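You operate a simulated robot arm through the tools that you are given. There is no shell and no other tool. Be economical: measure what you need, move in short steps, check, and stop when the job is done.

You run a simulated two-armed robot. Do the job below in one go: nothing can be reset, and whatever is moved stays where it is left.

Task
Swap the finished strip for the No 4 one and clamp it.
Fine: the finished strip goes in the green tray.

It is judged by the outcome, as a careful person would: the job done as asked, and still so three seconds after it is handed in. It fails if anything else is knocked over, pushed out of place, dropped, spilled or broken.

Robot
Two 7-joint arms with two-finger parallel grippers on one trunk, on a base that drives. Base frame: it is fixed to the floor where the robot stands at the start and does not move with it; the origin is under the middle of the robot, x ahead of it, y to its left, z up; the surface under the hand at the start is at about z = 880. Lengths are in mm, angles in degrees, forces in N, time in s.
The left shoulder is at the start at [64, 182, 1137], the right one opposite. With the tool pointing down near the work surface each hand reaches from about 300 to 740 mm from the robot's upright axis, wherever it stands, measured 20 degrees to its own side. Places, roughly: green tray inside [300, -900, 900]; nest of the strip holder [500, -200, 1000]; strip clamp [500, -100, 1000]. Payload 3.91 kg a hand.
Tool frame (each hand has its own): the origin (TCP) lies between the finger pads and is the grasp point; the fingertips stand 30 mm ahead of it; z points along the fingers, y is the line along which they close. The gripper opens to 110 mm. The fingers are 20 mm wide and 10 mm thick; the gripper's body (48 by 112 mm) begins 55 mm behind the TCP.
Orientation is that of the tool frame in the base frame, as [roll, pitch, yaw] about the fixed x, y, z axes, in that order (R = Rz(yaw) Ry(pitch) Rx(roll)). With the fingers straight down and closing along the base's y, the tool's x points along the base's -x, its y along +y and its z along -z.

Tools
- The arms move only by the tool apply_moves. It takes "left_increments", "right_increments" or both (then of equal length, played together; a hand with none holds still); each is a list of rows, each a list of 3 entries, a list of its own where there are three numbers: the shift along the tool's x, y, z in mm, then the turn, a rotation vector about the tool's x, y, z in degrees, then the gripper command, from -1 (shut) to 1 (fully open), values between in proportion. In form: [[[tx, ty, tz], [wx, wy, wz], claw], ...]. A call has 1 to 20 rows; each row shifts and turns the commanded pose from where the row before left it, along the tool's axes as they then stand. A row lasts 0.2 s, in which the tool goes at most 50 mm and 8.6 degrees; a call with a longer step from one row to the next is refused whole, and so is a gripper value outside its range. A pose out of reach is approached as far as the arm can. The call stops where the force on the tool passes 70 N (or 10 N more than at its start, if that is more) or the arm is blocked; 0.2 s more then pass. The fingers move at their own pace (about 72 mm/s each) and stop on an object; they squeeze with about 21 N. The grip force told is the motor's: it shows also when the fingers shut on nothing. Time passes only in rows, and 0.2 s behind the last, so rows that do not move let the fingers close. It gives the time, the measured TCP pose, the force on the tool (base axes), the opening and the grip force at its end, in the units of the frame above (readings bear some noise), with the torque about the TCP (base axes, N m) and any sound that the robot's microphone picked up.
- Cameras (640 x 400 px; columns grow to the right, rows downward): "scene" is now at [178.9, -49.3, 1311.8]; the picture's right is [-0.61, -0.80, 0.00], its down [-0.56, 0.42, -0.71] and it looks along [0.57, -0.43, -0.70] (base axes); focal length 214 px, centre (320, 200). "left" rides on the left gripper at [72, -17, -103] in its tool frame; the picture's right is [0.23, 0.97, 0.00], its down [-0.76, 0.18, -0.62] and it looks along [-0.61, 0.14, 0.78] (tool axes); focal length 222 px, centre (320, 200). "right" rides on the right gripper at [72, 17, -103] in its tool frame; the picture's right is [-0.23, 0.97, 0.00], its down [-0.76, -0.18, -0.62] and it looks along [-0.61, -0.14, 0.78] (tool axes); focal length 222 px, centre (320, 200). There is no depth. A picture from a camera that has moved, and an enlarged one, comes with that camera's place and axes in the base frame and with its lens.
- snapshot(camera): a new picture of that camera. It takes no simulated time.
- raise_lower(by): slides the trunk up (or, below 0, down) by that many mm; the arms and the scene camera ride with it, the base frame stays. It gives what a move gives, with no picture.
- base_move(legs): drives the robot by 1 to 6 legs, each [ahead, left, turn to the left] in mm, mm and degrees, along the robot's own axes; the way and the turn of a leg run together, so that a leg with both is an arc; at most 1500 mm and 180 degrees a leg. The arms and the cameras ride along, it lands a little off, and it stops where it bumps. It gives what a move gives.
- aim_head(pan, tilt): turns the head with the scene camera to pan (to the left, within 80 degrees either way) and tilt (down, from -29 to 69), counted from straight ahead of the robot. It gives what a move gives.
- enlarge(camera, box): a new picture of the part [left, top, right, bottom] of that camera's present view, enlarged. It takes no simulated time.
- job_done(): hands the job in; it is judged then, once.

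Work in short steps. Places have to be worked out from the pictures, the camera data and where the tool is seen: move nearer, look again, correct. Check each grasp and each placing, and mend what went wrong. You have 120 turns and 88 pictures in all, those below and enlarged ones among them. Open the grippers and draw the arms clear of the work before you hand the job in, unless the task says otherwise; then end with one line.

The tools are called by a JSON object that holds its "fn" and its "kwargs". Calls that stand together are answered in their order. apply_moves: Moves the arms, as the interface text tells. Its arguments: {"type":"object","properties":{"left_increments":{"type":"array"},"right_increments":{"type":"array"}},"required":[]} The other tools are called the same way: raise_lower (by) slides the trunk up or down; base_move (legs) drives the base; aim_head (pan, tilt) turns the head that bears the scene camera; snapshot (camera) takes a picture; enlarge (camera, box) takes an enlarged picture of a part of a camera's view; job_done () hands the job in.

At the start:

```text
clock: 0.0
left_eef_pos: [427.8, -57.2, 1221.2]
left_ee_rot: [-180.0, 0.1, -179.7]
left_force: [0.3, -0.2, -0.5]
left_moment: [-0.03, -0.01, -0.03]
left_finger_gap: 110.1
left_gripper_force: 0.1
right_eef_pos: [275.3, -407.2, 1230.4]
right_ee_rot: [-179.9, 0.1, 179.9]
right_force: [0.7, 0.4, -0.6]
right_moment: [0.0, 0.01, -0.01]
right_finger_gap: 110.0
right_gripper_force: 0.1
trunk travel left (down, up): [-400.0, 114.0]
robot x, y, heading: [1.3, -3.6, 0.3]
head pan, tilt: [-37.3, 44.4]
```

scene: 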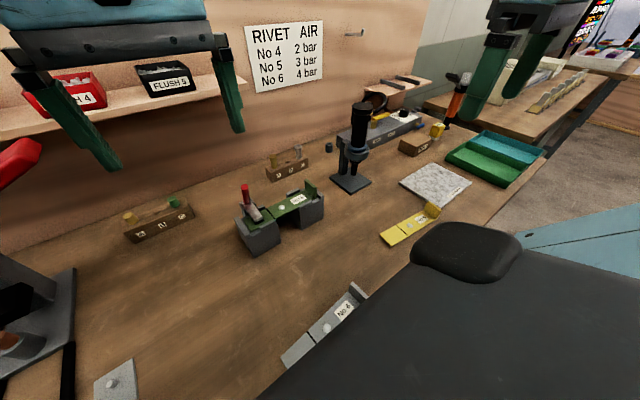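
right: 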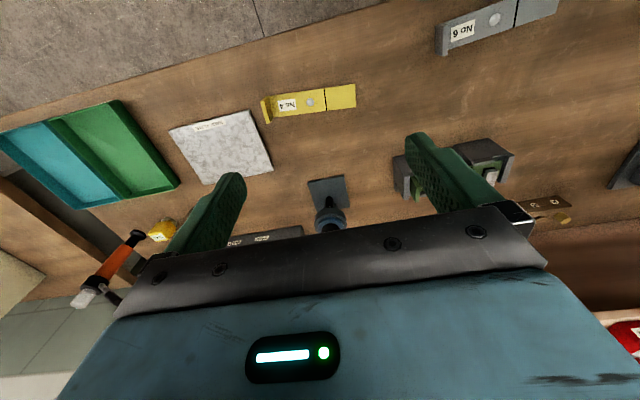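
left: 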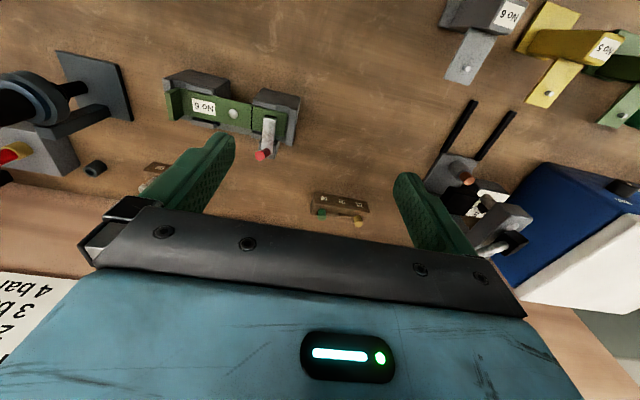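

The holder shows a green strip (No 5), a yellow strip seems to be No 4. I look closer at the holder and strips.

{"fn": "enlarge", "kwargs": {"camera": "scene", "box": [220, 160, 340, 260]}}

{"fn": "enlarge", "kwargs": {"camera": "scene", "box": [360, 120, 560, 250]}}

{"fn": "enlarge", "kwargs": {"camera": "left", "box": [140, 50, 320, 170]}}

{"fn": "enlarge", "kwargs": {"camera": "right", "box": [240, 0, 560, 220]}}

```text
4.00 times, centred on (280, 210) of scene
camera zoom: at [178.9, -49.3, 1311.8], right [-0.61, -0.8, 0.0], down [-0.56, 0.42, -0.71], along [0.57, -0.43, -0.7], focal length 858 px, centre (480, 160)
```

zoom: 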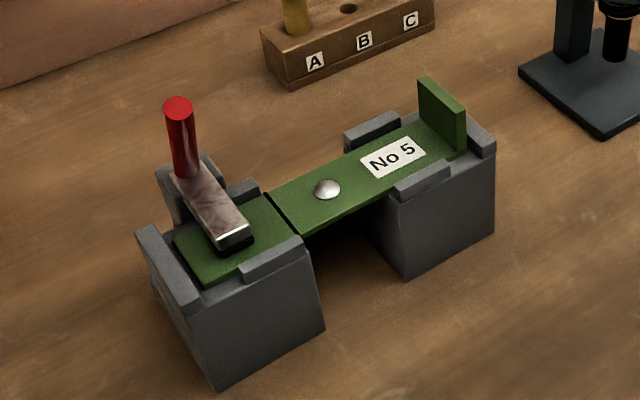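

```text
3.08 times, centred on (460, 185) of scene
camera zoom: at [178.9, -49.3, 1311.8], right [-0.61, -0.8, 0.0], down [-0.56, 0.42, -0.71], along [0.57, -0.43, -0.7], focal length 660 px, centre (-111, 246)
```

zoom: 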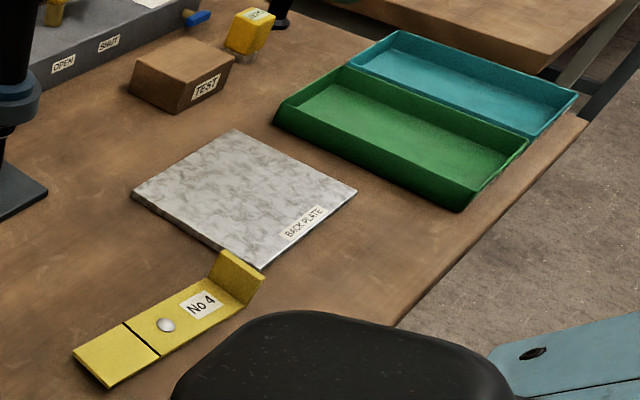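

```text
3.33 times, centred on (230, 110) of left
camera zoom: at [355.3, -75.5, 1324.2], right [-0.23, 0.97, 0.0], down [0.76, 0.18, 0.62], along [0.61, 0.14, -0.78], focal length 740 px, centre (620, 500)
```

zoom: 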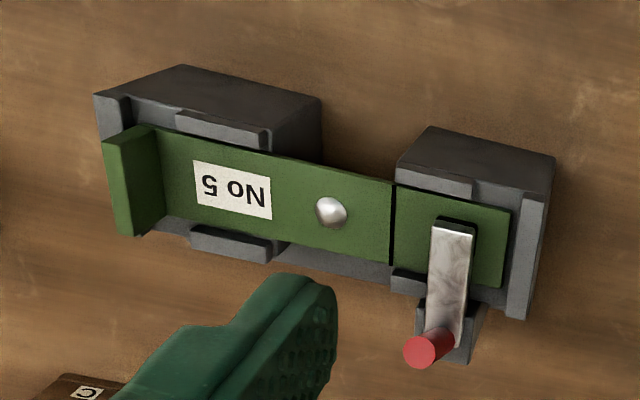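

```text
1.82 times, centred on (400, 110) of right
camera zoom: at [201.7, -390.1, 1333.2], right [0.23, 0.97, 0.0], down [0.76, -0.18, 0.62], along [0.61, -0.14, -0.78], focal length 404 px, centre (174, 364)
```

zoom: 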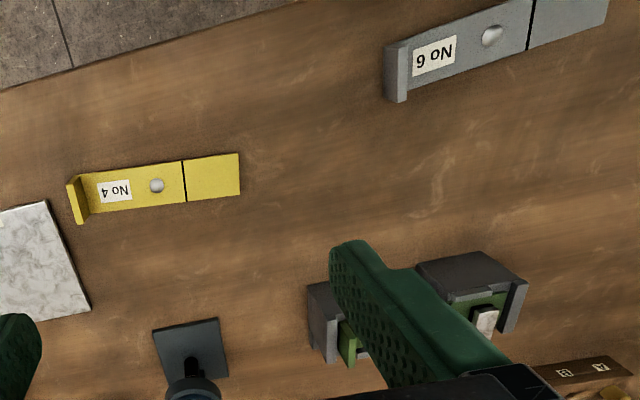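

I check the items at the left and the surrounding, in case another No 4 exists.

{"fn": "enlarge", "kwargs": {"camera": "left", "box": [400, 0, 640, 150]}}

{"fn": "aim_head", "kwargs": {"pan": 20, "tilt": 50}}

{"fn": "snapshot", "kwargs": {"camera": "scene"}}

```text
2.67 times, centred on (520, 75) of left
camera zoom: at [355.3, -75.5, 1324.2], right [-0.23, 0.97, 0.0], down [0.76, 0.18, 0.62], along [0.61, 0.14, -0.78], focal length 592 px, centre (-213, 533)
```

zoom: 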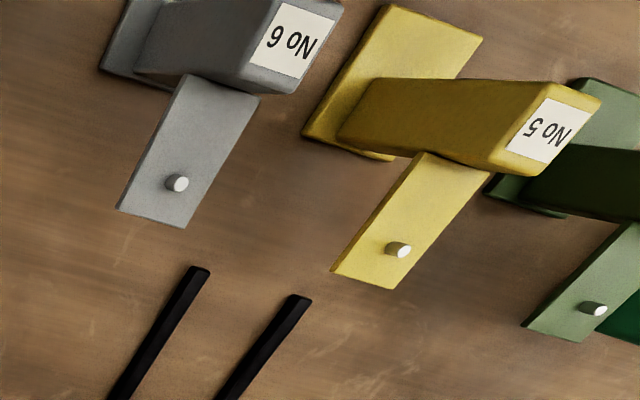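

```text
clock: 1.3
left_eef_pos: [428.7, -59.2, 1221.1]
left_ee_rot: [-180.0, 0.0, -179.8]
left_force: [-0.2, -0.5, -0.1]
left_moment: [0.0, -0.01, -0.01]
left_finger_gap: 110.1
left_gripper_force: 0.1
right_eef_pos: [275.0, -407.4, 1229.0]
right_ee_rot: [179.9, 0.1, -180.0]
right_force: [-0.7, -0.9, 0.0]
right_moment: [0.05, 0.01, -0.03]
right_finger_gap: 110.2
right_gripper_force: 0.1
trunk travel left (down, up): [-400.0, 114.0]
robot x, y, heading: [1.4, 0.1, 0.0]
head pan, tilt: [20.0, 50.0]
```

```text
79 pictures are left
camera scene: at [186.2, 26.5, 1304.1], right [0.34, -0.94, 0.0], down [-0.72, -0.26, -0.64], along [0.6, 0.22, -0.77], focal length 214 px, centre (320, 200)
```

scene: 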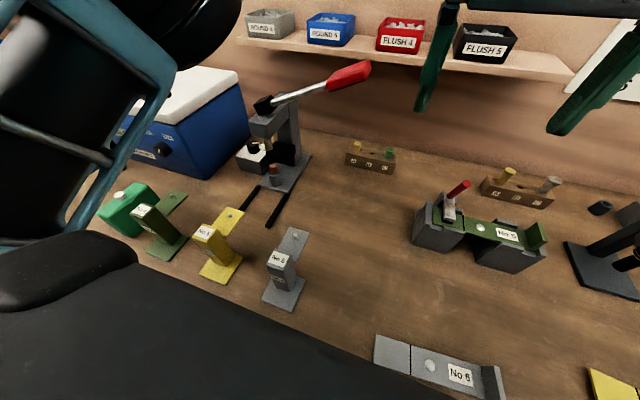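

The yellow strip is the only No 4 (those at the left are setting tools). I zoom onto the clamp to understand it.

{"fn": "enlarge", "kwargs": {"camera": "left", "box": [230, 80, 310, 170]}}

{"fn": "aim_head", "kwargs": {"pan": -15, "tilt": 35}}

{"fn": "snapshot", "kwargs": {"camera": "scene"}}

```text
4.44 times, centred on (270, 125) of left
camera zoom: at [355.3, -75.5, 1324.2], right [-0.23, 0.97, 0.0], down [0.76, 0.18, 0.62], along [0.61, 0.14, -0.78], focal length 987 px, centre (542, 533)
```

zoom: 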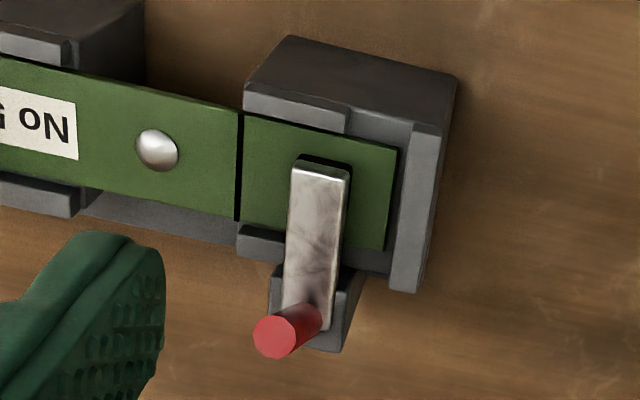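

```text
clock: 2.3
left_eef_pos: [429.2, -57.8, 1220.6]
left_ee_rot: [-179.9, 0.0, -179.9]
left_force: [0.6, -0.7, -0.3]
left_moment: [-0.04, 0.0, -0.04]
left_finger_gap: 110.0
left_gripper_force: 0.2
right_eef_pos: [274.9, -407.0, 1230.2]
right_ee_rot: [-179.9, 0.1, 179.9]
right_force: [-0.3, 0.8, 0.0]
right_moment: [-0.02, -0.04, 0.0]
right_finger_gap: 110.1
right_gripper_force: 0.0
trunk travel left (down, up): [-400.0, 114.0]
robot x, y, heading: [2.2, 3.1, -0.2]
head pan, tilt: [-15.0, 35.0]
```

```text
77 pictures are left
camera scene: at [198.9, -22.4, 1325.8], right [-0.26, -0.97, 0.0], down [-0.55, 0.15, -0.82], along [0.79, -0.21, -0.57], focal length 214 px, centre (320, 200)
```

scene: 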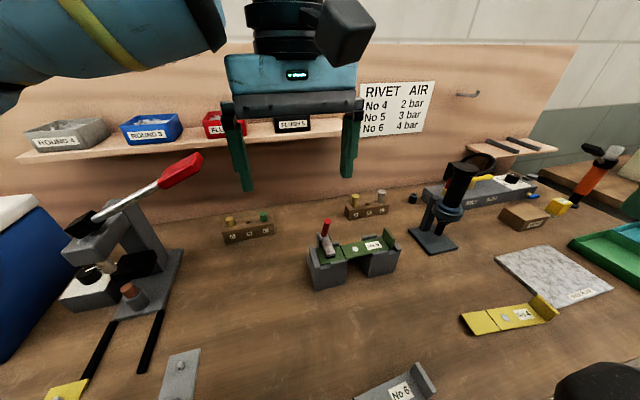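

The clamp is an L-lever hinged at the rear (about [532, -121, 968]), handle top about [516, -121, 1042]. I shut the left gripper and bring it in front of the handle, still above.

{"fn": "apply_moves", "kwargs": {"left_increments": [[[-12, -16, 0], [0, 0, 0], -1], [[-12, -16, 20], [0, 0, 0], -1], [[-12, -16, 20], [0, 0, 0], -1], [[-10, -15, 20], [0, 0, 0], -1], [[0, 0, 30], [0, 0, 0], -1], [[0, 0, 20], [0, 0, 0], -1], [[0, 0, 0], [0, 0, 0], -1]]}}

{"fn": "snapshot", "kwargs": {"camera": "scene"}}

{"fn": "snapshot", "kwargs": {"camera": "left"}}

```text
clock: 3.9
left_eef_pos: [474.6, -120.3, 1112.5]
left_ee_rot: [180.0, 0.1, -179.7]
left_force: [0.4, 0.2, 0.0]
left_moment: [-0.01, 0.0, -0.01]
left_finger_gap: 0.0
left_gripper_force: 21.2
right_eef_pos: [275.4, -408.8, 1229.0]
right_ee_rot: [180.0, 0.1, -179.9]
right_force: [0.9, -0.2, -0.7]
right_moment: [-0.01, 0.01, -0.03]
right_finger_gap: 110.0
right_gripper_force: 0.1
trunk travel left (down, up): [-400.0, 114.0]
robot x, y, heading: [-0.5, -3.6, -0.3]
head pan, tilt: [-15.0, 35.0]
```

```text
76 pictures are left
camera scene: at [198.7, -22.7, 1325.8], right [-0.26, -0.97, 0.0], down [-0.55, 0.15, -0.82], along [0.79, -0.21, -0.57], focal length 214 px, centre (320, 200)
```

scene: 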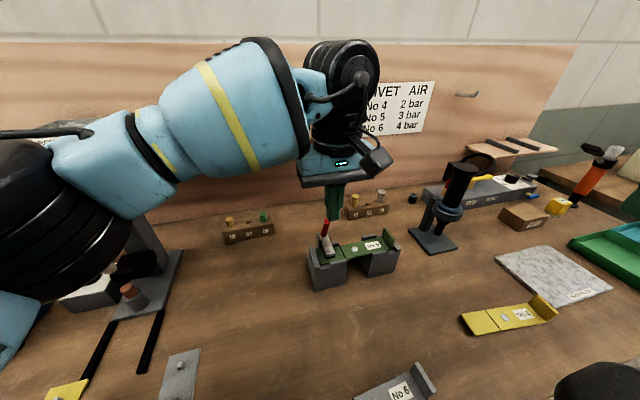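

```text
75 pictures are left
camera left: at [401.4, -138.2, 1214.7], right [-0.23, 0.97, 0.0], down [0.76, 0.18, 0.62], along [0.61, 0.14, -0.78], focal length 222 px, centre (320, 200)
```

left: 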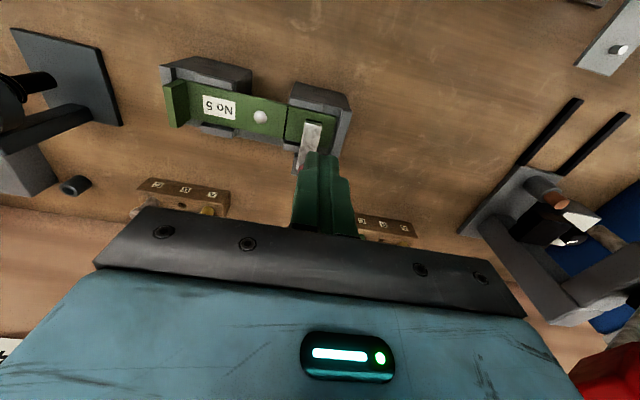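

Aligned with the handle in y. Now down in front of it, and gently push toward +x by a first bit.

{"fn": "apply_moves", "kwargs": {"left_increments": [[[0, 0, 30], [0, 0, 0], -1], [[0, 0, 30], [0, 0, 0], -1], [[0, 0, 10], [0, 0, 0], -1], [[-10, 0, 0], [0, 0, 0], -1], [[-10, 0, 0], [0, 0, 0], -1], [[-8, 0, 0], [0, 0, 0], -1], [[-8, 0, 0], [0, 0, 0], -1], [[-8, 0, 0], [0, 0, 0], -1]]}}

{"fn": "enlarge", "kwargs": {"camera": "scene", "box": [260, 150, 440, 310]}}

```text
clock: 5.7
left_eef_pos: [517.1, -119.8, 1041.4]
left_ee_rot: [-180.0, 0.1, -179.7]
left_force: [0.4, 0.1, -0.5]
left_moment: [-0.03, 0.01, 0.02]
left_finger_gap: 0.0
left_gripper_force: 21.2
right_eef_pos: [273.9, -408.9, 1230.1]
right_ee_rot: [-179.9, 0.1, -180.0]
right_force: [-0.7, 0.0, -0.1]
right_moment: [0.04, 0.03, -0.01]
right_finger_gap: 109.9
right_gripper_force: 0.0
trunk travel left (down, up): [-400.0, 114.0]
robot x, y, heading: [-0.8, 1.5, 0.1]
head pan, tilt: [-15.0, 35.0]
```

```text
2.50 times, centred on (350, 230) of scene
camera zoom: at [198.9, -22.5, 1325.8], right [-0.26, -0.97, 0.0], down [-0.55, 0.15, -0.82], along [0.79, -0.21, -0.57], focal length 536 px, centre (245, 125)
```

zoom: 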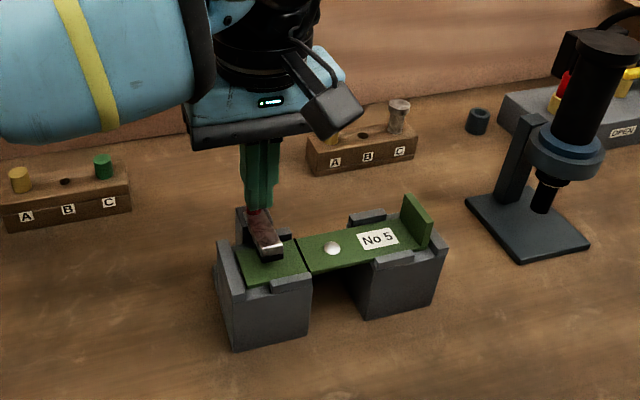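

The finger should be at the handle; no resistance. I keep pushing along the arc.

{"fn": "apply_moves", "kwargs": {"left_increments": [[[-8, 0, 0], [0, 0, 0], -1], [[-8, 0, 2], [0, 0, 0], -1], [[-8, 0, 4], [0, 0, 0], -1], [[-6, 0, 5], [0, 0, 0], -1], [[-6, 0, 6], [0, 0, 0], -1]]}}

{"fn": "enlarge", "kwargs": {"camera": "scene", "box": [260, 150, 440, 310]}}

{"fn": "enlarge", "kwargs": {"camera": "left", "box": [200, 40, 420, 260]}}

```text
clock: 6.9
left_eef_pos: [561.2, -112.2, 1026.7]
left_ee_rot: [-179.7, 0.2, -178.9]
left_force: [-0.8, 0.6, 1.4]
left_moment: [-0.02, -0.01, 0.04]
left_finger_gap: 0.0
left_gripper_force: 21.0
right_eef_pos: [273.6, -407.3, 1228.4]
right_ee_rot: [-179.9, 0.1, 180.0]
right_force: [0.7, -1.0, -0.5]
right_moment: [0.03, 0.01, -0.01]
right_finger_gap: 110.0
right_gripper_force: 0.1
trunk travel left (down, up): [-400.0, 114.0]
robot x, y, heading: [0.6, -1.2, 0.0]
head pan, tilt: [-15.0, 35.0]
```

```text
2.50 times, centred on (350, 230) of scene
camera zoom: at [198.9, -22.3, 1325.8], right [-0.26, -0.97, 0.0], down [-0.55, 0.15, -0.82], along [0.79, -0.21, -0.57], focal length 536 px, centre (245, 125)
```

zoom: 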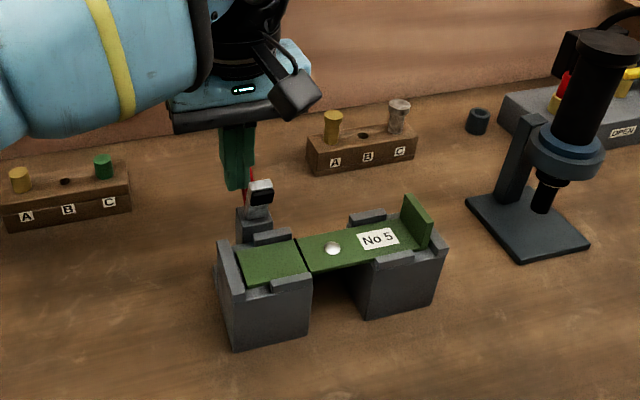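

```text
1.82 times, centred on (310, 150) of left
camera zoom: at [487.7, -130.3, 1130.5], right [-0.25, 0.97, -0.01], down [0.76, 0.2, 0.62], along [0.61, 0.15, -0.78], focal length 404 px, centre (338, 291)
```

zoom: 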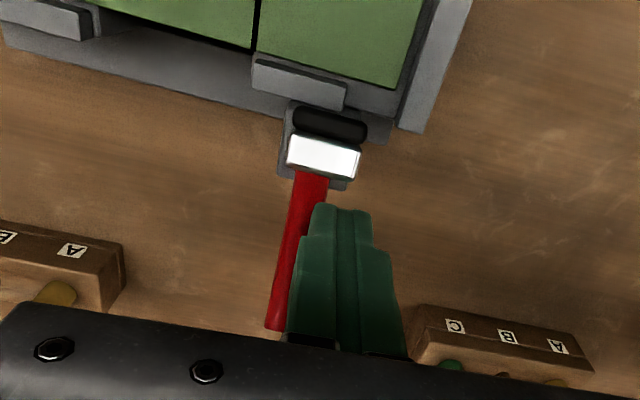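

The clamp is open, lever laid back; the finger slipped to its left side. I back off left and up, and watch whether it stays open.

{"fn": "apply_moves", "kwargs": {"left_increments": [[[0, 8, 0], [0, 0, 0], -1], [[0, 8, -20], [0, 0, 0], -1], [[10, 20, -40], [0, 0, 0], -1], [[20, 30, -30], [0, 0, 0], -1], [[30, 30, -30], [0, 0, 0], -1], [[30, 30, -30], [0, 0, 0], -1], [[30, 30, -20], [0, 0, 0], -1], [[20, 20, -20], [0, 0, 0], -1], [[0, 0, 0], [0, 0, 0], -1]]}}

{"fn": "enlarge", "kwargs": {"camera": "scene", "box": [260, 150, 440, 310]}}

```text
refused: row 5 steps farther than a row can; nothing moved
```

```text
2.50 times, centred on (350, 230) of scene
camera zoom: at [198.9, -22.3, 1325.8], right [-0.26, -0.97, 0.0], down [-0.55, 0.15, -0.82], along [0.79, -0.21, -0.57], focal length 536 px, centre (245, 125)
```

zoom: 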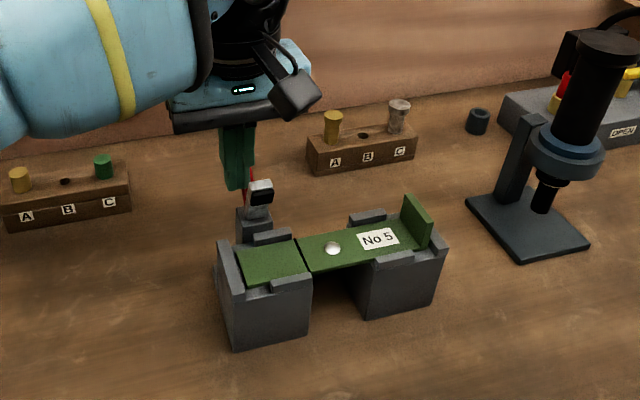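

A row was too long; I repeat it with shorter steps.

{"fn": "apply_moves", "kwargs": {"left_increments": [[[0, 8, 0], [0, 0, 0], -1], [[0, 8, -20], [0, 0, 0], -1], [[10, 15, -35], [0, 0, 0], -1], [[20, 25, -30], [0, 0, 0], -1], [[25, 25, -25], [0, 0, 0], -1], [[25, 25, -25], [0, 0, 0], -1], [[25, 25, -25], [0, 0, 0], -1], [[25, 25, -25], [0, 0, 0], -1], [[10, 20, -10], [0, 0, 0], -1]]}}

{"fn": "enlarge", "kwargs": {"camera": "scene", "box": [260, 150, 440, 310]}}

```text
clock: 8.9
left_eef_pos: [415.9, 56.2, 1219.1]
left_ee_rot: [-179.9, 0.0, -179.8]
left_force: [0.0, 0.7, -0.4]
left_moment: [0.0, -0.02, -0.01]
left_finger_gap: 0.1
left_gripper_force: 21.5
right_eef_pos: [274.7, -406.9, 1229.9]
right_ee_rot: [-179.9, 0.1, 180.0]
right_force: [-0.6, 0.5, 0.5]
right_moment: [-0.04, -0.01, -0.04]
right_finger_gap: 110.0
right_gripper_force: 0.2
trunk travel left (down, up): [-400.0, 114.0]
robot x, y, heading: [0.7, -1.2, -0.1]
head pan, tilt: [-15.0, 35.0]
```

```text
2.50 times, centred on (350, 230) of scene
camera zoom: at [198.8, -22.0, 1325.8], right [-0.26, -0.97, 0.0], down [-0.55, 0.15, -0.82], along [0.79, -0.21, -0.57], focal length 536 px, centre (245, 125)
```

zoom: 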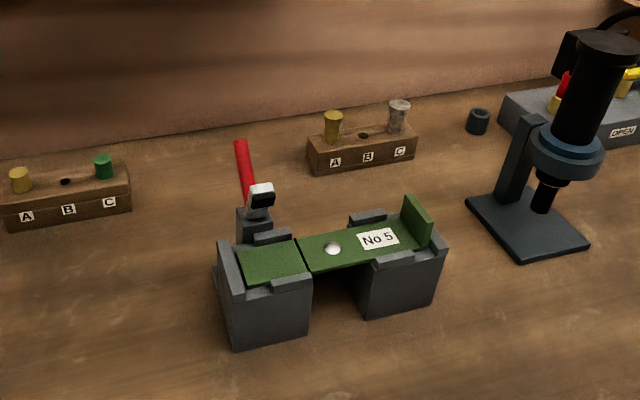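

Lever stays back. Now I turn the right tool 90° so the fingers close along base x, opening to ~70 mm.

{"fn": "apply_moves", "kwargs": {"right_increments": [[[0, 0, 0], [0, 0, 8.2], 0.27], [[0, 0, 0], [0, 0, 8.2], 0.27], [[0, 0, 0], [0, 0, 8.2], 0.27], [[0, 0, 0], [0, 0, 8.2], 0.27], [[0, 0, 0], [0, 0, 8.2], 0.27], [[0, 0, 0], [0, 0, 8.2], 0.27], [[0, 0, 0], [0, 0, 8.2], 0.27], [[0, 0, 0], [0, 0, 8.2], 0.27], [[0, 0, 0], [0, 0, 8.2], 0.27], [[0, 0, 0], [0, 0, 8.2], 0.27], [[0, 0, 0], [0, 0, 8.0], 0.27]]}}

```text
clock: 11.3
left_eef_pos: [416.6, 56.0, 1220.0]
left_ee_rot: [180.0, 0.1, -179.8]
left_force: [0.4, 0.0, 0.3]
left_moment: [-0.02, -0.01, -0.03]
left_finger_gap: 0.0
left_gripper_force: 20.9
right_eef_pos: [274.5, -407.2, 1228.1]
right_ee_rot: [180.0, -0.1, 89.8]
right_force: [0.6, 0.1, 0.6]
right_moment: [-0.02, 0.03, 0.01]
right_finger_gap: 69.7
right_gripper_force: 0.0
trunk travel left (down, up): [-400.0, 114.0]
robot x, y, heading: [-2.6, -2.3, 0.0]
head pan, tilt: [-15.0, 35.0]
```

Now move over the nest at about z 1080.

{"fn": "apply_moves", "kwargs": {"right_increments": [[[28, 28, 10], [0, 0, 0], 0.27], [[28, 28, 15], [0, 0, 0], 0.27], [[28, 28, 15], [0, 0, 0], 0.27], [[28, 28, 15], [0, 0, 0], 0.27], [[28, 28, 20], [0, 0, 0], 0.27], [[28, 28, 25], [0, 0, 0], 0.27], [[28, 28, 25], [0, 0, 0], 0.27], [[27, 28, 25], [0, 0, 0], 0.27], [[0, 0, 0], [0, 0, 0], 0.27]]}}

{"fn": "snapshot", "kwargs": {"camera": "right"}}

{"fn": "enlarge", "kwargs": {"camera": "left", "box": [0, 40, 240, 190]}}

```text
clock: 13.3
left_eef_pos: [416.2, 56.4, 1219.0]
left_ee_rot: [-180.0, 0.1, -179.9]
left_force: [0.0, -0.1, 1.0]
left_moment: [0.02, -0.01, 0.02]
left_finger_gap: 0.1
left_gripper_force: 20.6
right_eef_pos: [494.7, -182.9, 1079.4]
right_ee_rot: [179.9, 0.1, 89.9]
right_force: [-0.2, 0.2, -0.1]
right_moment: [0.0, -0.04, -0.02]
right_finger_gap: 69.9
right_gripper_force: 0.1
trunk travel left (down, up): [-400.0, 114.0]
robot x, y, heading: [-0.8, -1.7, 0.1]
head pan, tilt: [-15.0, 35.0]
```

```text
69 pictures are left
camera right: at [511.9, -109.8, 1183.5], right [0.97, -0.23, 0.0], down [-0.18, -0.76, 0.62], along [-0.14, -0.61, -0.78], focal length 222 px, centre (320, 200)
```

right: 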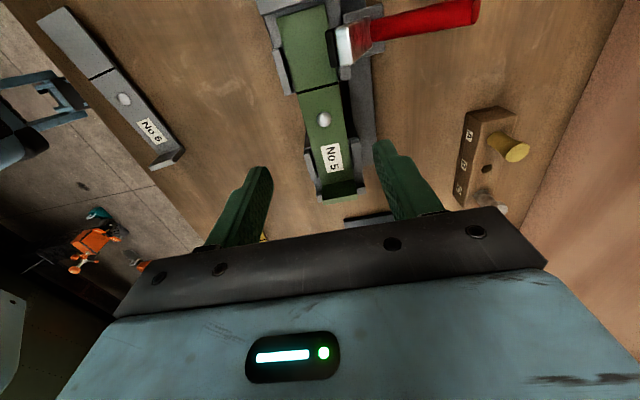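

```text
2.67 times, centred on (120, 115) of left
camera zoom: at [342.3, 38.7, 1322.3], right [-0.23, 0.97, 0.0], down [0.76, 0.18, 0.62], along [0.61, 0.14, -0.78], focal length 592 px, centre (853, 427)
```

zoom: 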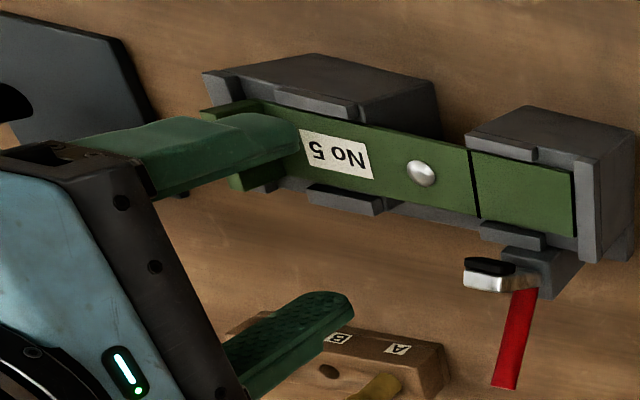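

I zoom into the gap to see what is under/behind the strip where the rear finger will go.

{"fn": "enlarge", "kwargs": {"camera": "right", "box": [250, 30, 450, 210]}}

```text
2.22 times, centred on (350, 120) of right
camera zoom: at [511.9, -109.8, 1183.5], right [0.97, -0.23, 0.0], down [-0.18, -0.76, 0.62], along [-0.14, -0.61, -0.78], focal length 494 px, centre (253, 378)
```

zoom: 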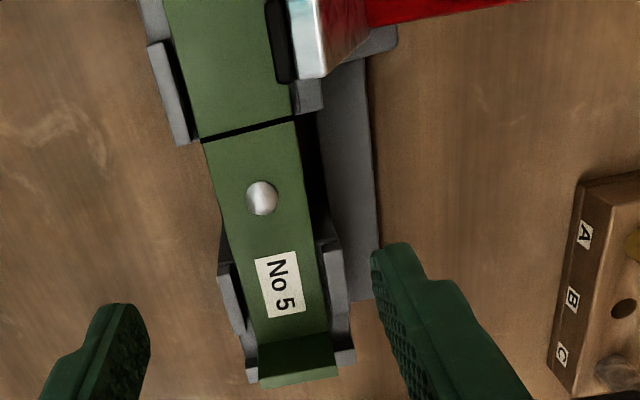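

Only a low base plate at the rear. I shift +4 mm in x and descend to z ≈ 978 (tips ~948, below strip).

{"fn": "apply_moves", "kwargs": {"right_increments": [[[0, 4, 25], [0, 0, 0], 0.27], [[0, 0, 25], [0, 0, 0], 0.27], [[0, 0, 25], [0, 0, 0], 0.27], [[0, 0, 15], [0, 0, 0], 0.27], [[0, 0, 11], [0, 0, 0], 0.27], [[0, 0, 0], [0, 0, 0], 0.27]]}}

{"fn": "snapshot", "kwargs": {"camera": "right"}}

{"fn": "enlarge", "kwargs": {"camera": "left", "box": [0, 40, 240, 190]}}

```text
clock: 14.7
left_eef_pos: [415.9, 56.2, 1220.4]
left_ee_rot: [179.9, 0.0, -179.8]
left_force: [0.5, 0.1, 0.1]
left_moment: [0.01, 0.03, 0.01]
left_finger_gap: 0.0
left_gripper_force: 20.6
right_eef_pos: [501.9, -184.3, 977.1]
right_ee_rot: [179.9, 0.1, 90.0]
right_force: [-0.7, -0.1, -0.1]
right_moment: [0.01, -0.02, -0.02]
right_finger_gap: 69.9
right_gripper_force: 0.0
trunk travel left (down, up): [-400.0, 114.0]
robot x, y, heading: [-2.7, 2.5, 0.0]
head pan, tilt: [-15.0, 35.0]
```

```text
66 pictures are left
camera right: at [519.0, -110.5, 1081.5], right [0.97, -0.23, 0.0], down [-0.18, -0.76, 0.62], along [-0.14, -0.61, -0.78], focal length 222 px, centre (320, 200)
```

right: 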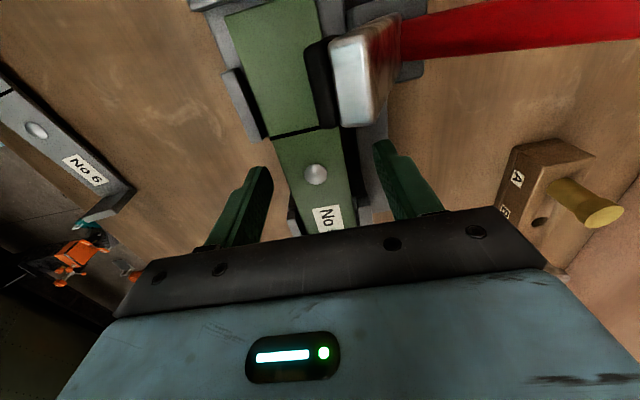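

```text
2.67 times, centred on (120, 115) of left
camera zoom: at [343.5, 38.8, 1322.0], right [-0.23, 0.97, 0.0], down [0.76, 0.18, 0.62], along [0.61, 0.14, -0.78], focal length 592 px, centre (853, 427)
```

zoom: 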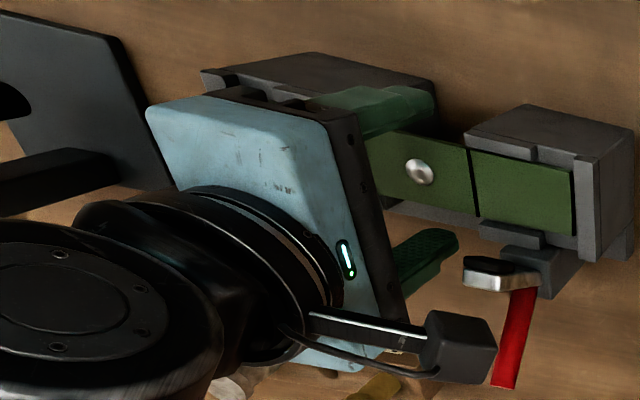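

Fingers straddle the strip beside the rivet. Close.

{"fn": "apply_moves", "kwargs": {"right_increments": [[[0, 0, 0], [0, 0, 0], -0.1], [[0, 0, 0], [0, 0, 0], -0.2], [[0, 0, 0], [0, 0, 0], -1], [[0, 0, 0], [0, 0, 0], -1]]}}

{"fn": "snapshot", "kwargs": {"camera": "right"}}

```text
clock: 15.7
left_eef_pos: [415.9, 56.1, 1219.9]
left_ee_rot: [-180.0, 0.1, -179.8]
left_force: [-0.1, 0.3, -0.1]
left_moment: [-0.01, -0.02, 0.03]
left_finger_gap: 0.0
left_gripper_force: 20.7
right_eef_pos: [502.4, -183.1, 978.3]
right_ee_rot: [180.0, 0.0, 90.0]
right_force: [-3.7, 0.6, -0.3]
right_moment: [0.02, 0.11, 0.0]
right_finger_gap: 39.3
right_gripper_force: 20.9
trunk travel left (down, up): [-400.0, 114.0]
robot x, y, heading: [1.2, -1.0, 0.1]
head pan, tilt: [-15.0, 35.0]
```

```text
64 pictures are left
camera right: at [518.6, -110.4, 1081.7], right [0.97, -0.23, 0.0], down [-0.18, -0.76, 0.62], along [-0.14, -0.61, -0.78], focal length 222 px, centre (320, 200)
```

right: 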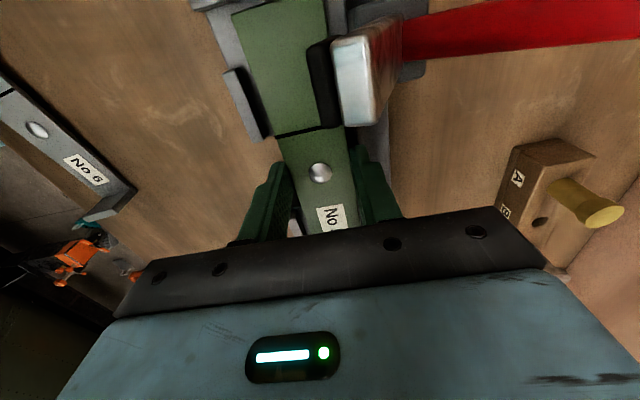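

Gripped (39 mm). The open clamp pad overhangs the strip edge at z≈1012, so lift only 22 mm, move -x 35 mm, then up.

{"fn": "apply_moves", "kwargs": {"right_increments": [[[0, 0, -6], [0, 0, 0], -1], [[0, 0, -8], [0, 0, 0], -1], [[0, 0, -8], [0, 0, 0], -1], [[0, -8, 0], [0, 0, 0], -1], [[0, -12, 0], [0, 0, 0], -1], [[0, -15, 0], [0, 0, 0], -1]]}}

{"fn": "snapshot", "kwargs": {"camera": "right"}}

{"fn": "enlarge", "kwargs": {"camera": "left", "box": [0, 40, 240, 190]}}

```text
clock: 17.1
left_eef_pos: [416.5, 56.6, 1219.1]
left_ee_rot: [179.9, 0.1, -179.8]
left_force: [-0.2, -0.2, 0.2]
left_moment: [0.01, 0.02, 0.01]
left_finger_gap: 0.4
left_gripper_force: 21.1
right_eef_pos: [466.8, -182.9, 1000.9]
right_ee_rot: [179.9, 0.0, 89.9]
right_force: [-0.6, -0.4, 0.4]
right_moment: [-0.02, -0.01, 0.0]
right_finger_gap: 0.0
right_gripper_force: 21.2
trunk travel left (down, up): [-400.0, 114.0]
robot x, y, heading: [-3.0, -0.9, -0.1]
head pan, tilt: [-15.0, 35.0]
```

```text
63 pictures are left
camera right: at [483.7, -110.6, 1105.1], right [0.97, -0.23, 0.0], down [-0.18, -0.76, 0.62], along [-0.14, -0.61, -0.78], focal length 222 px, centre (320, 200)
```

right: 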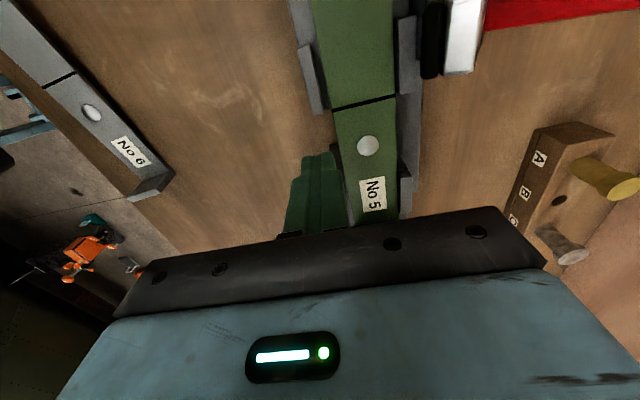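

```text
2.67 times, centred on (120, 115) of left
camera zoom: at [343.1, 38.8, 1322.1], right [-0.23, 0.97, 0.0], down [0.76, 0.18, 0.62], along [0.61, 0.14, -0.78], focal length 592 px, centre (853, 427)
```

zoom: 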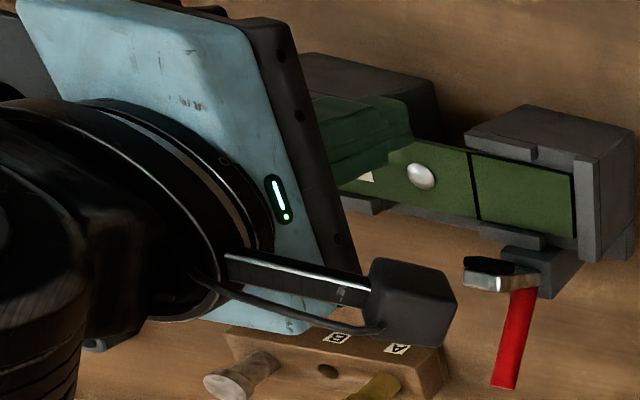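

The strip slipped out at the tips and stayed seated. I'll raise, reopen, recentre and grip deeper (TCP at strip height).

{"fn": "apply_moves", "kwargs": {"right_increments": [[[0, 0, -15], [0, 0, 0], -1], [[0, 16, 0], [0, 0, 0], 0.27], [[0, 17, 0], [0, 0, 0], 0.27], [[0, 0, 0], [0, 0, 0], 0.27], [[0, 0, 20], [0, 0, 0], 0.27], [[0, 0, 20], [0, 0, 0], 0.27], [[0, 0, 10], [0, 0, 0], 0.27], [[0, 0, 3], [0, 0, 0], 0.27], [[0, 0, 0], [0, 0, 0], 0.27]]}}

```text
clock: 19.1
left_eef_pos: [416.6, 56.7, 1218.2]
left_ee_rot: [179.9, 0.1, -179.9]
left_force: [0.0, 0.5, 0.6]
left_moment: [-0.01, -0.03, -0.02]
left_finger_gap: 0.1
left_gripper_force: 20.5
right_eef_pos: [500.5, -185.8, 963.6]
right_ee_rot: [179.9, 0.0, 90.0]
right_force: [-0.9, -0.4, 1.1]
right_moment: [0.0, 0.0, 0.03]
right_finger_gap: 69.8
right_gripper_force: 0.1
trunk travel left (down, up): [-400.0, 114.0]
robot x, y, heading: [0.4, 1.1, 0.0]
head pan, tilt: [-15.0, 35.0]
```

Free of contact. Close and test-lift just 8 mm.

{"fn": "apply_moves", "kwargs": {"right_increments": [[[0, 0, 0], [0, 0, 0], -0.1], [[0, 0, 0], [0, 0, 0], -1], [[0, 0, 0], [0, 0, 0], -1], [[0, 0, 0], [0, 0, 0], -1], [[0, 0, -2], [0, 0, 0], -1], [[0, 0, -3], [0, 0, 0], -1], [[0, 0, -3], [0, 0, 0], -1]]}}

{"fn": "snapshot", "kwargs": {"camera": "right"}}

```text
clock: 20.7
left_eef_pos: [416.3, 56.2, 1219.1]
left_ee_rot: [-180.0, -0.1, -179.8]
left_force: [-0.2, 0.6, 0.9]
left_moment: [0.01, -0.04, -0.02]
left_finger_gap: 0.0
left_gripper_force: 21.1
right_eef_pos: [500.4, -184.3, 971.4]
right_ee_rot: [179.9, 0.0, 90.1]
right_force: [0.7, 0.6, -0.9]
right_moment: [0.06, -0.01, -0.01]
right_finger_gap: 39.8
right_gripper_force: 21.0
trunk travel left (down, up): [-400.0, 114.0]
robot x, y, heading: [-1.9, 1.0, 0.1]
head pan, tilt: [-15.0, 35.0]
```

```text
61 pictures are left
camera right: at [517.0, -111.6, 1075.4], right [0.97, -0.23, 0.0], down [-0.18, -0.76, 0.62], along [-0.14, -0.61, -0.78], focal length 222 px, centre (320, 200)
```

right: 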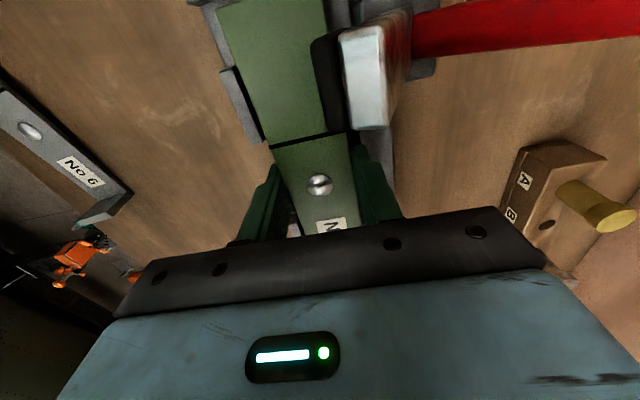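

The strip is rising with the hand. Lift 12 mm more, then -x 40, then check.

{"fn": "apply_moves", "kwargs": {"right_increments": [[[0, 0, -6], [0, 0, 0], -1], [[0, 0, -7], [0, 0, 0], -1], [[0, -8, 0], [0, 0, 0], -1], [[0, -12, 0], [0, 0, 0], -1], [[0, -20, 0], [0, 0, 0], -1], [[0, -10, -20], [0, 0, 0], -1], [[0, 0, 0], [0, 0, 0], -1]]}}

{"fn": "snapshot", "kwargs": {"camera": "right"}}

{"fn": "snapshot", "kwargs": {"camera": "scene"}}

```text
clock: 22.3
left_eef_pos: [417.6, 56.4, 1218.6]
left_ee_rot: [179.9, 0.0, -179.8]
left_force: [-0.1, 0.3, 0.2]
left_moment: [-0.01, 0.0, 0.04]
left_finger_gap: 0.0
left_gripper_force: 20.7
right_eef_pos: [451.6, -183.9, 1002.9]
right_ee_rot: [180.0, 0.0, 90.0]
right_force: [0.3, -0.3, -1.4]
right_moment: [0.01, -0.01, 0.04]
right_finger_gap: 39.8
right_gripper_force: 20.9
trunk travel left (down, up): [-400.0, 114.0]
robot x, y, heading: [-2.1, -4.7, 0.1]
head pan, tilt: [-15.0, 35.0]
```

```text
60 pictures are left
camera right: at [467.8, -110.4, 1107.3], right [0.97, -0.23, 0.0], down [-0.18, -0.76, 0.62], along [-0.14, -0.61, -0.78], focal length 222 px, centre (320, 200)
```

right: 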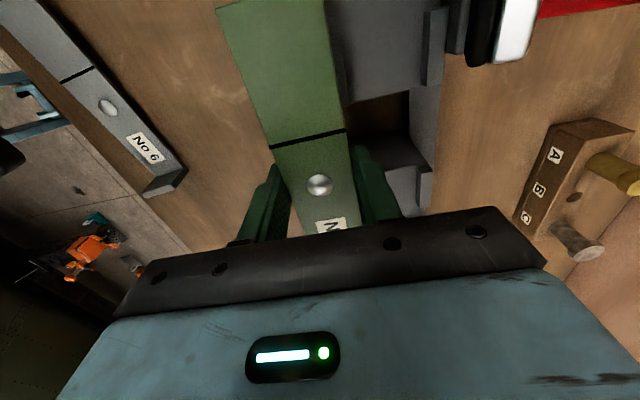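

```text
59 pictures are left
camera scene: at [199.4, -22.7, 1325.7], right [-0.26, -0.97, 0.0], down [-0.55, 0.15, -0.82], along [0.79, -0.21, -0.57], focal length 214 px, centre (320, 200)
```

scene: 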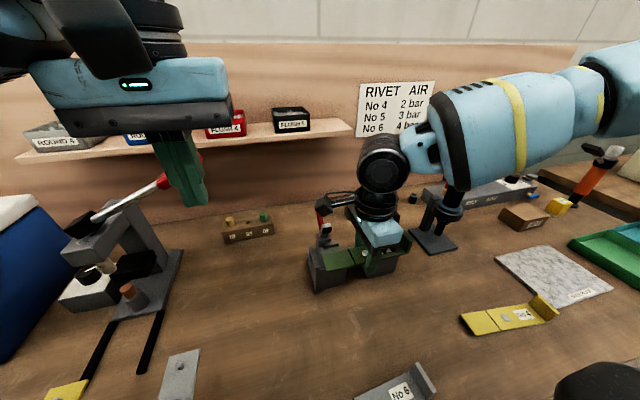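

Strip securely held. I raise it and retract, turning it so its long side lies along x (fits the tray), and look to the right for the drive.

{"fn": "apply_moves", "kwargs": {"right_increments": [[[0, -10, -40], [0, 0, 0], -1], [[0, -10, -40], [0, 0, 0], -1], [[0, -10, -40], [0, 0, 0], -1], [[0, -10, -40], [0, 0, 0], -1], [[0, -20, -20], [0, 0, 0], -1], [[0, -40, 0], [0, 0, 0], -1], [[0, 0, 0], [0, 0, -8.2], -1], [[0, 0, 0], [0, 0, -8.2], -1], [[0, 0, 0], [0, 0, -8.2], -1], [[0, 0, 0], [0, 0, -8.2], -1], [[0, 0, 0], [0, 0, -8.2], -1], [[0, 0, 0], [0, 0, -8.2], -1], [[0, 0, 0], [0, 0, -8.2], -1], [[0, 0, 0], [0, 0, -8.2], -1], [[0, 0, 0], [0, 0, -8.2], -1], [[0, 0, 0], [0, 0, -8.2], -1], [[0, 0, 0], [0, 0, -8.0], -1]]}}

{"fn": "aim_head", "kwargs": {"pan": -75, "tilt": 40}}

{"fn": "snapshot", "kwargs": {"camera": "scene"}}

```text
clock: 25.9
left_eef_pos: [416.4, 56.4, 1219.6]
left_ee_rot: [-180.0, 0.0, -179.8]
left_force: [-0.4, -0.2, -0.1]
left_moment: [-0.02, 0.01, 0.0]
left_finger_gap: 0.1
left_gripper_force: 21.1
right_eef_pos: [351.2, -185.0, 1183.7]
right_ee_rot: [-180.0, 0.0, -179.9]
right_force: [-0.3, 0.4, -0.8]
right_moment: [0.02, 0.01, -0.01]
right_finger_gap: 39.5
right_gripper_force: 20.8
trunk travel left (down, up): [-400.0, 114.0]
robot x, y, heading: [-0.9, 1.4, -0.2]
head pan, tilt: [-15.0, 35.0]
```

```text
clock: 27.2
left_eef_pos: [417.4, 55.2, 1219.6]
left_ee_rot: [-180.0, -0.1, -179.8]
left_force: [-0.3, -0.2, 0.1]
left_moment: [-0.01, 0.03, 0.0]
left_finger_gap: 0.0
left_gripper_force: 21.2
right_eef_pos: [351.9, -185.0, 1183.3]
right_ee_rot: [-180.0, 0.1, 179.9]
right_force: [0.4, -0.4, -1.8]
right_moment: [0.03, 0.0, 0.0]
right_finger_gap: 39.8
right_gripper_force: 21.1
trunk travel left (down, up): [-400.0, 114.0]
robot x, y, heading: [0.6, 3.7, -0.0]
head pan, tilt: [-75.0, 40.0]
```

```text
58 pictures are left
camera scene: at [136.0, -81.8, 1318.2], right [-0.97, -0.26, 0.0], down [-0.17, 0.62, -0.77], along [0.2, -0.74, -0.64], focal length 214 px, centre (320, 200)
```

scene: 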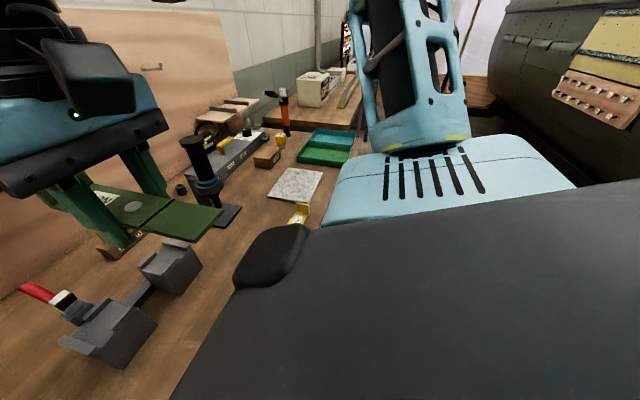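

Driving right along the bench is clear as far as seen (benches are in line). Drive 450 mm to the right in two legs.

{"fn": "base_move", "kwargs": {"legs": [[0, -200, 0], [0, -250, 0]]}}

{"fn": "snapshot", "kwargs": {"camera": "scene"}}

{"fn": "snapshot", "kwargs": {"camera": "right"}}

```text
clock: 32.0
left_eef_pos: [418.4, -397.3, 1218.9]
left_ee_rot: [180.0, 0.0, -179.1]
left_force: [-0.6, 0.4, 0.1]
left_moment: [0.01, -0.03, -0.03]
left_finger_gap: 0.0
left_gripper_force: 20.7
right_eef_pos: [355.6, -640.0, 1184.1]
right_ee_rot: [-180.0, 0.2, -179.5]
right_force: [1.4, -0.2, -2.0]
right_moment: [0.02, 0.0, -0.01]
right_finger_gap: 39.7
right_gripper_force: 20.8
trunk travel left (down, up): [-400.0, 114.0]
robot x, y, heading: [1.0, -457.0, 0.4]
head pan, tilt: [-75.0, 40.0]
```

```text
57 pictures are left
camera scene: at [138.9, -538.7, 1318.2], right [-0.96, -0.27, 0.0], down [-0.17, 0.62, -0.77], along [0.21, -0.74, -0.64], focal length 214 px, centre (320, 200)
```

scene: 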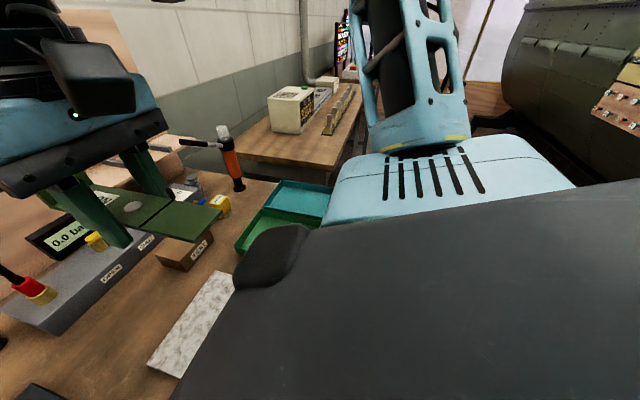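

```text
56 pictures are left
camera right: at [282.6, -623.1, 1287.5], right [0.22, 0.98, 0.0], down [0.76, -0.17, 0.62], along [0.61, -0.14, -0.78], focal length 222 px, centre (320, 200)
```

right: 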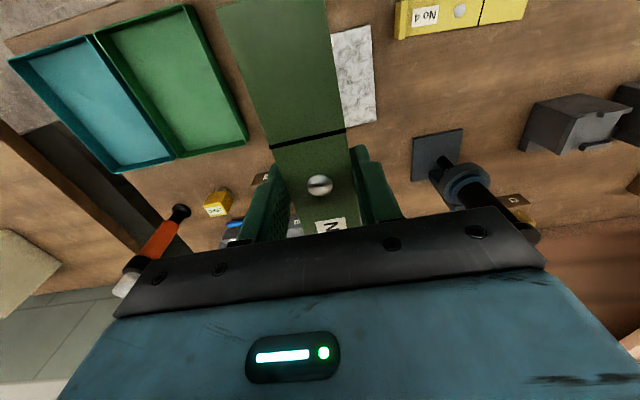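

The green tray measures x 228–414, y -788…-930, centre ≈ [321, -859]. I move over it at height.

{"fn": "apply_moves", "kwargs": {"right_increments": [[[5, -36, 0], [0, 0, 0], -1], [[6, -36, 0], [0, 0, 0], -1], [[6, -36, 10], [0, 0, 0], -1], [[6, -36, 30], [0, 0, 0], -1], [[6, -36, 30], [0, 0, 0], -1], [[6, -38, 30], [0, 0, 0], -1], [[0, 0, 40], [0, 0, 0], -1], [[0, 0, 0], [0, 0, 0], -1]]}}

{"fn": "aim_head", "kwargs": {"pan": -55, "tilt": 40}}

{"fn": "snapshot", "kwargs": {"camera": "scene"}}

{"fn": "snapshot", "kwargs": {"camera": "right"}}

```text
clock: 33.8
left_eef_pos: [418.5, -398.5, 1219.4]
left_ee_rot: [180.0, 0.0, -179.3]
left_force: [0.1, 0.3, 0.7]
left_moment: [0.01, -0.01, 0.0]
left_finger_gap: 0.0
left_gripper_force: 20.6
right_eef_pos: [323.4, -861.9, 1041.7]
right_ee_rot: [-179.9, 0.0, -179.5]
right_force: [-0.2, 0.0, -0.8]
right_moment: [-0.02, 0.03, -0.05]
right_finger_gap: 39.8
right_gripper_force: 20.6
trunk travel left (down, up): [-400.0, 114.0]
robot x, y, heading: [-0.1, -460.3, 0.6]
head pan, tilt: [-75.0, 40.0]
```

```text
clock: 34.6
left_eef_pos: [418.8, -397.7, 1218.7]
left_ee_rot: [180.0, 0.0, -179.2]
left_force: [0.4, 0.2, -0.2]
left_moment: [0.03, 0.01, -0.04]
left_finger_gap: 0.0
left_gripper_force: 20.8
right_eef_pos: [322.7, -860.2, 1043.1]
right_ee_rot: [-180.0, 0.1, -179.5]
right_force: [0.4, -0.1, -0.4]
right_moment: [0.0, 0.04, 0.06]
right_finger_gap: 39.7
right_gripper_force: 21.3
trunk travel left (down, up): [-400.0, 114.0]
robot x, y, heading: [1.3, -455.3, 0.7]
head pan, tilt: [-55.0, 40.0]
```

```text
55 pictures are left
camera scene: at [165.4, -525.9, 1318.2], right [-0.81, -0.58, 0.0], down [-0.37, 0.52, -0.77], along [0.45, -0.62, -0.64], focal length 214 px, centre (320, 200)
```

scene: 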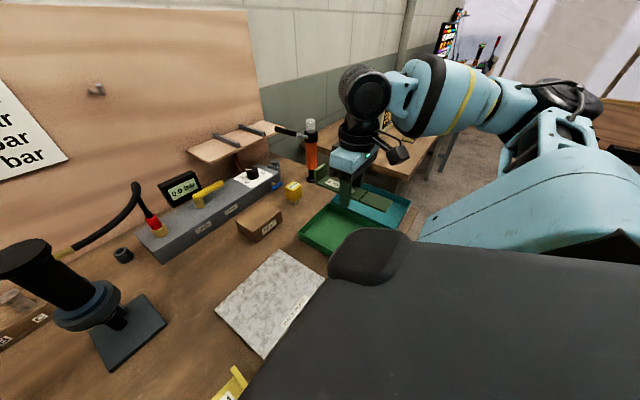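

```text
54 pictures are left
camera right: at [250.1, -844.8, 1147.1], right [0.22, 0.98, 0.0], down [0.76, -0.17, 0.62], along [0.61, -0.14, -0.78], focal length 222 px, centre (320, 200)
```

right: 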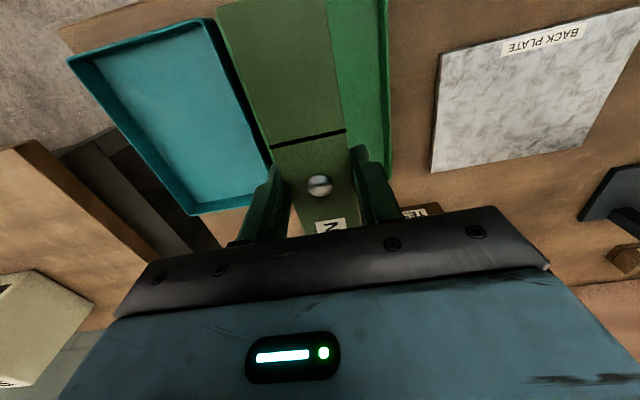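

Centre y -860 confirmed. Lower into the tray to z ≈ 940 and check clearance at both ends.

{"fn": "apply_moves", "kwargs": {"right_increments": [[[2, 0, 30], [0, 0, 0], -1], [[0, 0, 30], [0, 0, 0], -1], [[0, 0, 20], [0, 0, 0], -1], [[0, 0, 20], [0, 0, 0], -1], [[0, 0, 0], [0, 0, 0], -1]]}}

{"fn": "enlarge", "kwargs": {"camera": "scene", "box": [280, 130, 440, 260]}}

{"fn": "snapshot", "kwargs": {"camera": "right"}}

```text
clock: 35.9
left_eef_pos: [419.0, -397.3, 1218.6]
left_ee_rot: [179.9, 0.0, -179.2]
left_force: [0.3, -0.1, -0.4]
left_moment: [-0.02, -0.01, -0.04]
left_finger_gap: 0.1
left_gripper_force: 20.6
right_eef_pos: [320.4, -857.5, 942.6]
right_ee_rot: [179.9, 0.1, -179.5]
right_force: [-0.9, -0.2, -1.3]
right_moment: [-0.02, 0.04, 0.0]
right_finger_gap: 39.6
right_gripper_force: 21.7
trunk travel left (down, up): [-400.0, 114.0]
robot x, y, heading: [3.9, -458.3, 0.7]
head pan, tilt: [-55.0, 40.0]
```

```text
3.08 times, centred on (360, 195) of scene
camera zoom: at [165.4, -525.9, 1318.3], right [-0.81, -0.58, 0.0], down [-0.37, 0.52, -0.77], along [0.45, -0.62, -0.64], focal length 660 px, centre (197, 215)
```

zoom: 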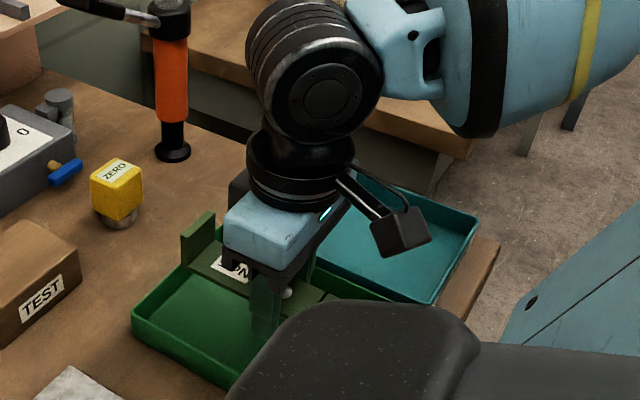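

```text
52 pictures are left
camera right: at [246.8, -840.6, 1047.0], right [0.22, 0.98, 0.0], down [0.76, -0.17, 0.62], along [0.61, -0.14, -0.78], focal length 222 px, centre (320, 200)
```

right: 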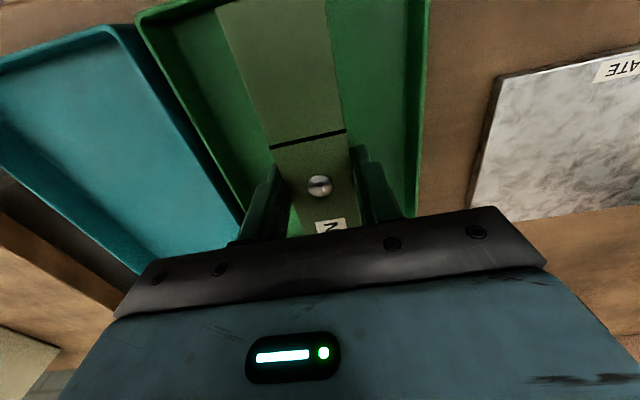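

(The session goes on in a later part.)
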